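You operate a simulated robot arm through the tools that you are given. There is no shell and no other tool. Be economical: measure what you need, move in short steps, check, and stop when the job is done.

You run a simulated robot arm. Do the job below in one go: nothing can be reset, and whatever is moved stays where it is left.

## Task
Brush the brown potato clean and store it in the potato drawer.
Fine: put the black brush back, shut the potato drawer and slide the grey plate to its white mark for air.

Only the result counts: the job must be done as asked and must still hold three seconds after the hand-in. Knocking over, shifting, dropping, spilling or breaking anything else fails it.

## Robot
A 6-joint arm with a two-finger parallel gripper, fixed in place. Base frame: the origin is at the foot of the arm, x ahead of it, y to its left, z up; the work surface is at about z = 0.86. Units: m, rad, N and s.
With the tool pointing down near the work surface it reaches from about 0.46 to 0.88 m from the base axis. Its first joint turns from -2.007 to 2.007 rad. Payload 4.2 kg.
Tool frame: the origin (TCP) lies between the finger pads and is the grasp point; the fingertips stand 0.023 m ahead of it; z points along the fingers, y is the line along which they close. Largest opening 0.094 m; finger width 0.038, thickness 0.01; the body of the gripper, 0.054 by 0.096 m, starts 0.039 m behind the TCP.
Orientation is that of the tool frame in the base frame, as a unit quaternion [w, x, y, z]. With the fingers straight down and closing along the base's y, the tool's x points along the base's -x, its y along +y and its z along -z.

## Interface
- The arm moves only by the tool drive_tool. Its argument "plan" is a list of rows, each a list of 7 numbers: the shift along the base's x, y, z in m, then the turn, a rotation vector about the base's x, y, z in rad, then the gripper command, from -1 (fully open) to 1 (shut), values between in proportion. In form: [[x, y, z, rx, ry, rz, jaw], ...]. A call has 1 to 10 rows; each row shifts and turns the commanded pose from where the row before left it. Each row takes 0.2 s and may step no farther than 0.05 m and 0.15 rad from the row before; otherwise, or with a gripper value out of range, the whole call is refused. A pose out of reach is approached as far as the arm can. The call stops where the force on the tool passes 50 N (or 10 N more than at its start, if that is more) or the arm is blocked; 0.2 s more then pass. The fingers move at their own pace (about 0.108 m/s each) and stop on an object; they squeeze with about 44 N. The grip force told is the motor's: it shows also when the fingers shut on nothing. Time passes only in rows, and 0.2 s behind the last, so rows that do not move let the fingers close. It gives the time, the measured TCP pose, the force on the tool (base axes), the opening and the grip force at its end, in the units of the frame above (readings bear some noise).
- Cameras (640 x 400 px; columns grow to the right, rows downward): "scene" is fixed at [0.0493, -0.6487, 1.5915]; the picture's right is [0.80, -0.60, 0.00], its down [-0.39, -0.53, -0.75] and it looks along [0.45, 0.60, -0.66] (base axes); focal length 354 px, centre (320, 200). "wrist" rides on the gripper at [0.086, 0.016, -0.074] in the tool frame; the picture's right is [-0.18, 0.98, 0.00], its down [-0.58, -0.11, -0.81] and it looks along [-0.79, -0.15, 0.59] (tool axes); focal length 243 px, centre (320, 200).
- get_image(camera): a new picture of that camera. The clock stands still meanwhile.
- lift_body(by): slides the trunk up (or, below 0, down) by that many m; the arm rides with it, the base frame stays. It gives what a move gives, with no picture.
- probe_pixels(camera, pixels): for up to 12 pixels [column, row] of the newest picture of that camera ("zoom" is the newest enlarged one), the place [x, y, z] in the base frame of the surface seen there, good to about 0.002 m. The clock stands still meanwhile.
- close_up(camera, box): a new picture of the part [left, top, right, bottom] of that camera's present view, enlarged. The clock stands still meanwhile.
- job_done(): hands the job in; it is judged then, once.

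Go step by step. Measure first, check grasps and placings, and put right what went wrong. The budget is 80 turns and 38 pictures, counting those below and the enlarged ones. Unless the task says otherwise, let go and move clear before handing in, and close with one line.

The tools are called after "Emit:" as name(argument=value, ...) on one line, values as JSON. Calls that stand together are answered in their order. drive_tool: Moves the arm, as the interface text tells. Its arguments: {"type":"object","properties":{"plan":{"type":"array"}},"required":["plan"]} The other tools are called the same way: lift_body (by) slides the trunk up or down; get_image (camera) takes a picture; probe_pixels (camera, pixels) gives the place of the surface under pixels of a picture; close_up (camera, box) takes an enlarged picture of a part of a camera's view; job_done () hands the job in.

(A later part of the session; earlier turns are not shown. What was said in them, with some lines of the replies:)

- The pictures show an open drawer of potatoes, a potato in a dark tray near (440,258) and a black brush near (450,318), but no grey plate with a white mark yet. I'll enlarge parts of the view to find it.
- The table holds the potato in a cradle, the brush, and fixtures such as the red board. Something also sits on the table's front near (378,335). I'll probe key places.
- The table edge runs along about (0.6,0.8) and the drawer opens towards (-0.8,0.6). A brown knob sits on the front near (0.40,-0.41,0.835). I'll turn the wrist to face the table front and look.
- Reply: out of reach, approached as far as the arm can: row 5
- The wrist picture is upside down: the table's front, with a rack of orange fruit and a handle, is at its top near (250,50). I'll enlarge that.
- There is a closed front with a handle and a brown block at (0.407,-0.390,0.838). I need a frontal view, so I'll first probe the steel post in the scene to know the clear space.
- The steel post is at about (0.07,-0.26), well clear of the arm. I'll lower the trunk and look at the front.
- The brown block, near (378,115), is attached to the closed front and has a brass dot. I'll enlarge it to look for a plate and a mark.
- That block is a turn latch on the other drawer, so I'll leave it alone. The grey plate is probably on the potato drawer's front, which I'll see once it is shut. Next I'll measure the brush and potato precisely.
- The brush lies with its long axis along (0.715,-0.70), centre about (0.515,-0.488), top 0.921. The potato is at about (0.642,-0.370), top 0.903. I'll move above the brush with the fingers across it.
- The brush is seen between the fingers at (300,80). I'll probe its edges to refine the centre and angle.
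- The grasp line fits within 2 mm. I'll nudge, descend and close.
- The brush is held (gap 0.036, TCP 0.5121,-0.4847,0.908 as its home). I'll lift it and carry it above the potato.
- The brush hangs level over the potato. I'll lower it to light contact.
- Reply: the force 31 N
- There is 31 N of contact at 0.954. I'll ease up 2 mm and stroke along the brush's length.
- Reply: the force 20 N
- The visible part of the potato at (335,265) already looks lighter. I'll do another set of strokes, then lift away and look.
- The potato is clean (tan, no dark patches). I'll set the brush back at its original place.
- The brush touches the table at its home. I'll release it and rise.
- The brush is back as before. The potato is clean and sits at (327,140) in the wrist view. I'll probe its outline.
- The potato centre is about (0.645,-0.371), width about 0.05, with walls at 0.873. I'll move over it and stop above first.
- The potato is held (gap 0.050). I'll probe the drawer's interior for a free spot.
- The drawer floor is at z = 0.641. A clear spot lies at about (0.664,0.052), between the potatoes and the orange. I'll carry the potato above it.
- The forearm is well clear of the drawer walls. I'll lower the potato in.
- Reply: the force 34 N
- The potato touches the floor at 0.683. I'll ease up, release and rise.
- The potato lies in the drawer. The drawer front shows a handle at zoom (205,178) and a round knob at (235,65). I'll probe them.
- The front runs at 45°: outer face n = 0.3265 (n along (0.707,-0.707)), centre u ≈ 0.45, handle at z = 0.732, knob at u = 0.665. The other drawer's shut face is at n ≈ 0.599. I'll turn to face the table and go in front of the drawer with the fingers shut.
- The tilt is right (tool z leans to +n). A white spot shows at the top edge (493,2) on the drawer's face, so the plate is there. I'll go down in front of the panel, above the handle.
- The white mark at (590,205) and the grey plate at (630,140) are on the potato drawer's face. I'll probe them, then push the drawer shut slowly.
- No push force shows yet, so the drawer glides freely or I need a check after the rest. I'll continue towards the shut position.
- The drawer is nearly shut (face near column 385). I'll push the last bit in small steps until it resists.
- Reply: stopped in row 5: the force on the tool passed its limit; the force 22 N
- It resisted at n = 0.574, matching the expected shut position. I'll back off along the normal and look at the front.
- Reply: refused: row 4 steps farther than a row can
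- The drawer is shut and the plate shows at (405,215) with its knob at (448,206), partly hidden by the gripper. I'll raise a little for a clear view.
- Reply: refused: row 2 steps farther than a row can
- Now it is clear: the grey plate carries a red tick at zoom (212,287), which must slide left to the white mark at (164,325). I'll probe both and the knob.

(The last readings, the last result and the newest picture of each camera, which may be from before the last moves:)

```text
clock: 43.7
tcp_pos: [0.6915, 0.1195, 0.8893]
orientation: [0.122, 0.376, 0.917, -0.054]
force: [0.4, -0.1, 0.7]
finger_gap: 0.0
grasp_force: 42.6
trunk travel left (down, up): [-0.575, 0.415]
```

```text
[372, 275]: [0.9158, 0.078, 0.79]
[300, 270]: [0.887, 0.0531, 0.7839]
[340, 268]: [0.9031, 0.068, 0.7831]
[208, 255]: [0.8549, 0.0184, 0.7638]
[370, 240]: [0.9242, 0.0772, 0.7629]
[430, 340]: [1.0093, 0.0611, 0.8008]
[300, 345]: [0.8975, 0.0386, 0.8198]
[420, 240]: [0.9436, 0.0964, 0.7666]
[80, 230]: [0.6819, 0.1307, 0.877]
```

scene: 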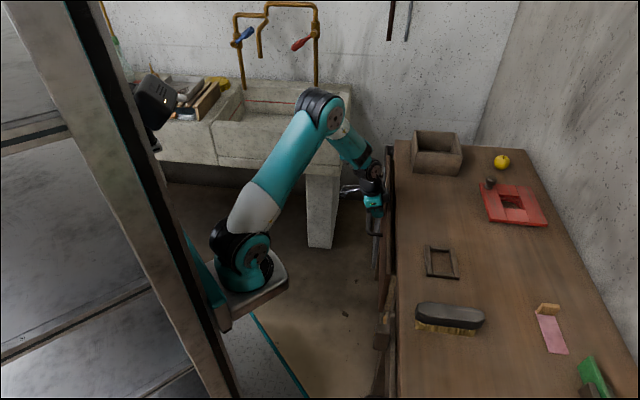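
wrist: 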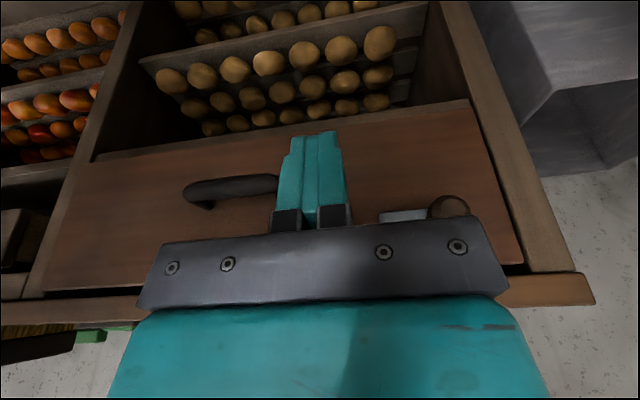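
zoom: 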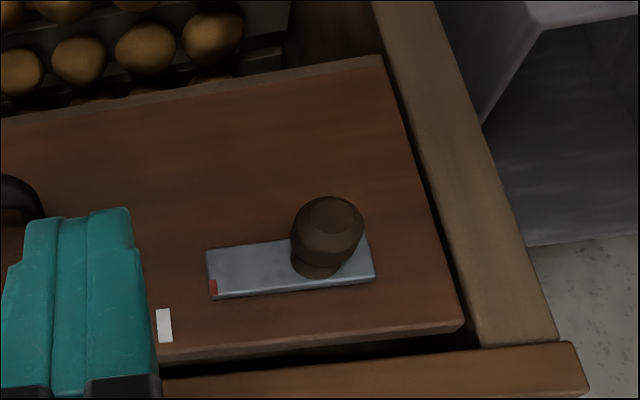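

The plate must slide 0.0295 towards -u. The knob is at u ≈ 0.674, n ≈ 0.552–0.58, z ≈ 0.777, and the drawer face at n = 0.599 is shut. I'll position in front of the knob with the fingers part open.

Emit:
drive_tool(plan=[[0.0368, 0.0106, 0, 0, 0, 0, -0.28], [0.0368, 0.0106, 0, 0, 0, 0, -0.28], [0.0367, 0.0106, 0, 0, 0, 0, -0.28], [0, 0, -0.04, 0, 0, 0, -0.28], [0, 0, -0.04, 0, 0, 0, -0.28], [0, 0, -0.032, 0, 0, 0, -0.28], [0, 0, 0, 0, 0, 0, -0.28]])

Emit:
get_image(camera="wrist")

```text
clock: 45.3
tcp_pos: [0.8059, 0.1538, 0.7752]
orientation: [0.124, 0.375, 0.917, -0.054]
force: [-0.1, 0.8, -0.5]
finger_gap: 0.06
grasp_force: 0.1
trunk travel left (down, up): [-0.575, 0.415]
```

```text
7 pictures are left
```

wrist: 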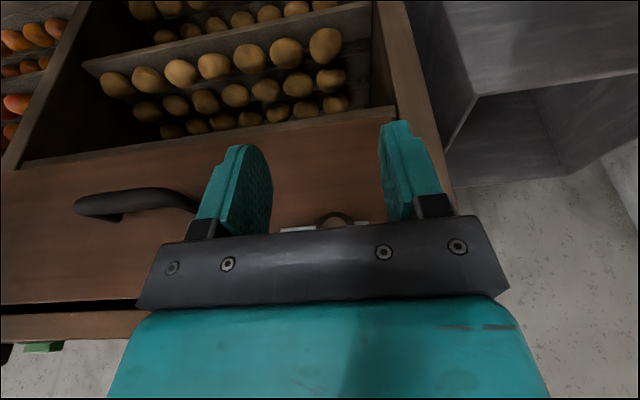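

The knob at (335,218) sits between the fingers. I'll move forward over it in small steps.

Emit:
drive_tool(plan=[[0.016, -0.022, 0.002, 0, 0, 0, -0.28], [0.0177, -0.0177, 0, 0, 0, 0, -0.28], [0.0177, -0.0177, 0, 0, 0, 0, -0.28], [0.0141, -0.0141, 0, 0, 0, 0, -0.28], [0, 0, 0, 0, 0, 0, -0.28]])

```text
clock: 46.5
tcp_pos: [0.8721, 0.0805, 0.7781]
orientation: [0.123, 0.375, 0.917, -0.054]
force: [0.1, -0.6, 0.4]
finger_gap: 0.0602
grasp_force: 0.2
trunk travel left (down, up): [-0.575, 0.415]
```

I'm at n = 0.560, u = 0.6735 with no contact. I'll close on the knob.

Emit:
drive_tool(plan=[[0, 0, 0, 0, 0, 0, 0.2], [0, 0, 0, 0, 0, 0, 0.5], [0, 0, 0, 0, 0, 0, 1], [0, 0, 0, 0, 0, 0, 1]])

```text
clock: 47.5
tcp_pos: [0.8716, 0.0816, 0.7789]
orientation: [0.123, 0.377, 0.917, -0.054]
force: [0.5, 0.0, -0.4]
finger_gap: 0.0331
grasp_force: 45.1
trunk travel left (down, up): [-0.575, 0.415]
```

The knob is gripped (0.033). I'll slide it 0.0295 along -u.

Emit:
drive_tool(plan=[[-0.0052, -0.0052, 0, 0, 0, 0, 1], [-0.0052, -0.0052, 0, 0, 0, 0, 1], [-0.0052, -0.0052, 0, 0, 0, 0, 1], [-0.0052, -0.0052, 0, 0, 0, 0, 1], [0, 0, 0, 0, 0, 0, 1]])

Emit:
close_up(camera="wrist", box=[180, 130, 420, 250])

```text
clock: 48.7
tcp_pos: [0.85, 0.0604, 0.7805]
orientation: [0.123, 0.376, 0.917, -0.054]
force: [0.4, -0.7, -7.4]
finger_gap: 0.0331
grasp_force: 44.5
trunk travel left (down, up): [-0.575, 0.415]
```

```text
2.67 times, centred on (300, 190) of wrist
```

zoom: 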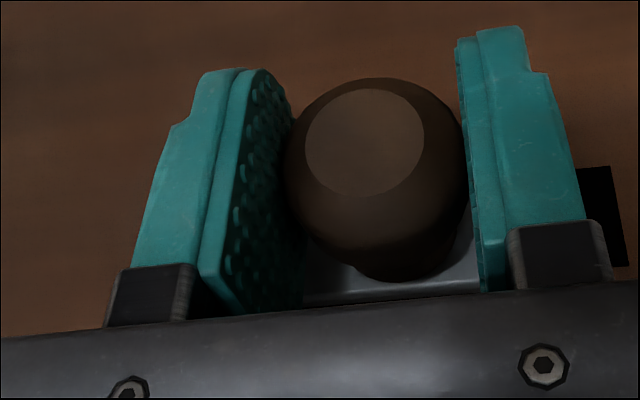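

The plate moved and a vent opening shows at (600,215). I'll release, back straight off and view from the earlier viewpoint.

Emit:
drive_tool(plan=[[0, 0, 0, 0, 0, 0, -0.2], [0, 0, 0, 0, 0, 0, -0.28], [-0.0177, 0.0177, 0, 0, 0, 0, -0.28], [-0.028, 0.028, 0, 0, 0, 0, -0.28], [-0.028, 0.028, 0, 0, 0, 0, -0.28], [-0.025, 0.025, 0.03, 0, 0, 0, 1], [-0.028, -0.02, 0.035, 0, 0, 0, 1], [-0.028, -0.02, 0.035, 0, 0, 0, 1], [0, 0, 0.01, 0, 0, 0, 1], [0, 0, 0, 0, 0, 0, 1]])

Emit:
close_up(camera="wrist", box=[300, 40, 540, 190])

```text
clock: 50.9
tcp_pos: [0.6969, 0.1212, 0.8889]
orientation: [0.124, 0.376, 0.917, -0.054]
force: [0.4, 0.1, 0.5]
finger_gap: 0.0
grasp_force: 42.1
trunk travel left (down, up): [-0.575, 0.415]
```

```text
2.67 times, centred on (420, 115) of wrist
```

zoom: 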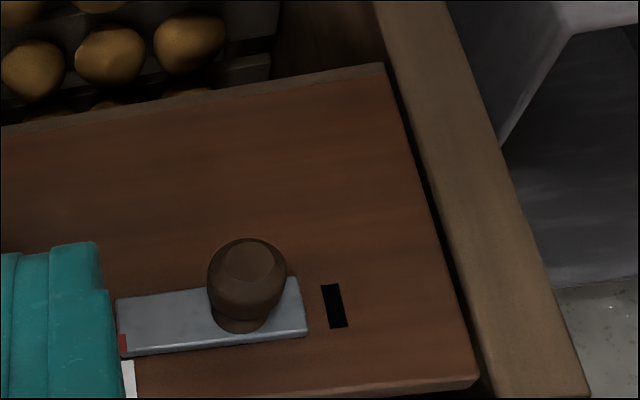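

The tick at (122,343) is near the mark at (127,375), but the finger hides part of it. I'll shift sideways for a clear view.

Emit:
drive_tool(plan=[[-0.03, -0.03, 0, 0, 0, 0, 1], [-0.03, -0.03, 0, 0, 0, 0, 1], [0, 0, 0.03, 0, 0, 0, 1], [0, 0, 0, 0, 0, 0, 1]])

Emit:
close_up(camera="wrist", box=[360, 80, 520, 180])

```text
clock: 51.9
tcp_pos: [0.6382, 0.0554, 0.919]
orientation: [0.123, 0.376, 0.917, -0.054]
force: [0.5, -0.2, 1.3]
finger_gap: 0.0001
grasp_force: 42.4
trunk travel left (down, up): [-0.575, 0.415]
```

```text
4.00 times, centred on (440, 130) of wrist
```

zoom: 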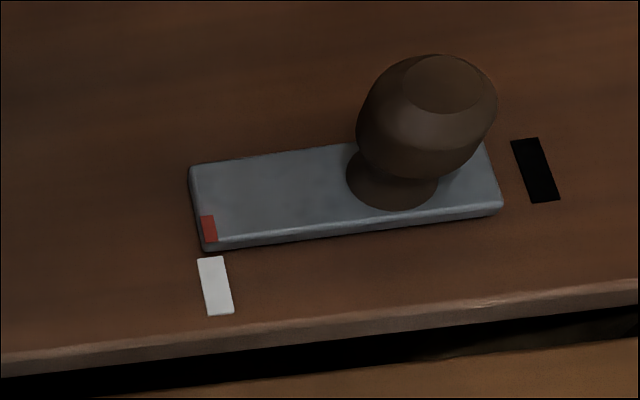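

Emit:
probe_pixels(camera="zoom", pixels=[[204, 222], [214, 222], [206, 238], [215, 238], [192, 180], [200, 262], [220, 262], [212, 280], [210, 312], [231, 312], [496, 195], [225, 285]])

```text
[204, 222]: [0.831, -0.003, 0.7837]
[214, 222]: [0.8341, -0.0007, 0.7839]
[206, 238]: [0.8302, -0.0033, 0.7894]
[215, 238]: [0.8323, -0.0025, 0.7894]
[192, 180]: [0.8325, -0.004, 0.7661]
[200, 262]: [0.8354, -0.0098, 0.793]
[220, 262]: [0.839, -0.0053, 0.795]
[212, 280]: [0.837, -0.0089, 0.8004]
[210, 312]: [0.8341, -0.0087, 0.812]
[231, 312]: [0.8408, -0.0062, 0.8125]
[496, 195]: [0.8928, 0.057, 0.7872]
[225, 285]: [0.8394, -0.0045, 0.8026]
```

The tick centre is at u = 0.587 and the mark at 0.587, so they are aligned. I'll compare both drawer faces once more to confirm it is fully shut, and check the whole scene.

Emit:
drive_tool(plan=[[-0.03, 0.0, 0.04, 0, 0, 0, -1], [-0.03, -0.03, 0.02, 0, 0, 0, -1], [-0.03, -0.03, 0.02, 0, 0, 0, -1], [0, 0, 0, 0, 0, 0, -1]])

Emit:
get_image(camera="wrist")

Emit:
get_image(camera="scene")

```text
clock: 52.9
tcp_pos: [0.5481, -0.0013, 1.001]
orientation: [0.124, 0.375, 0.917, -0.053]
force: [-0.3, 0.1, 0.6]
finger_gap: 0.094
grasp_force: 0.1
trunk travel left (down, up): [-0.575, 0.415]
```

```text
3 pictures are left
```

wrist: 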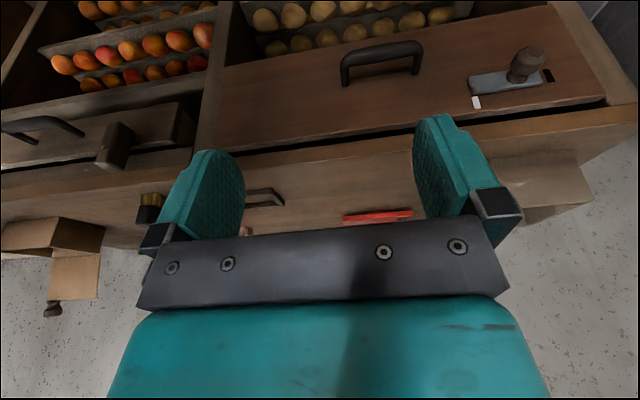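

```text
2 pictures are left
```

scene: 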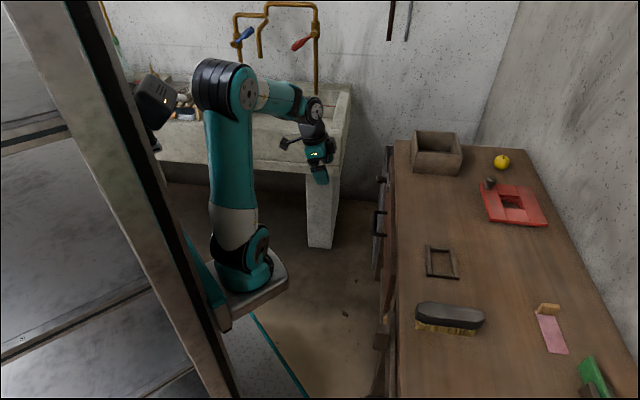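

I'll probe the faces and the frame posts.

Emit:
probe_pixels(camera="wrist", pixels=[[230, 120], [260, 90], [450, 70], [560, 50], [210, 110], [212, 60], [590, 20], [610, 60], [60, 150], [175, 120], [30, 155], [320, 120]])

Emit:
probe_pixels(camera="scene", pixels=[[385, 235], [387, 250], [388, 300], [384, 360], [391, 230], [386, 270], [390, 160], [396, 240]])

```text
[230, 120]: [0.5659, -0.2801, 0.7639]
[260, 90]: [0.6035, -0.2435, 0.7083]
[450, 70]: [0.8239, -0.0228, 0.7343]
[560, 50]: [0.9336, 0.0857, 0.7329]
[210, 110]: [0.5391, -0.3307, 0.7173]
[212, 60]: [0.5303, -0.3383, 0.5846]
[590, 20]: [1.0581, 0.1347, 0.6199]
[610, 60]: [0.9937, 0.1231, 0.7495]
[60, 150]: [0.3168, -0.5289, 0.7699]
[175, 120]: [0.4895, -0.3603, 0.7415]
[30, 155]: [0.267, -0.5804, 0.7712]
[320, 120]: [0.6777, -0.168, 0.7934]
```

```text
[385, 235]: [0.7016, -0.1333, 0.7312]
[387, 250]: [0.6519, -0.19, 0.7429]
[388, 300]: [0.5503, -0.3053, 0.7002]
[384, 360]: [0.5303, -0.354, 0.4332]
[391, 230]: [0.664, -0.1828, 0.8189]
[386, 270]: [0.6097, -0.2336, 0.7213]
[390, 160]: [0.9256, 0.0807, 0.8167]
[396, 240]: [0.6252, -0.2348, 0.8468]
```

Both drawer faces stand at n ≈ 0.599, so the potato drawer is fully shut. The tick meets the white mark, the brush is home, nothing else has moved and the hand is clear, so I'm handing in.

Emit:
job_done()

```text
The job is handed in.
```

The potato is brushed clean and in the shut potato drawer, the black brush is back where it lay, and the grey plate's red tick lines up with its white mark.
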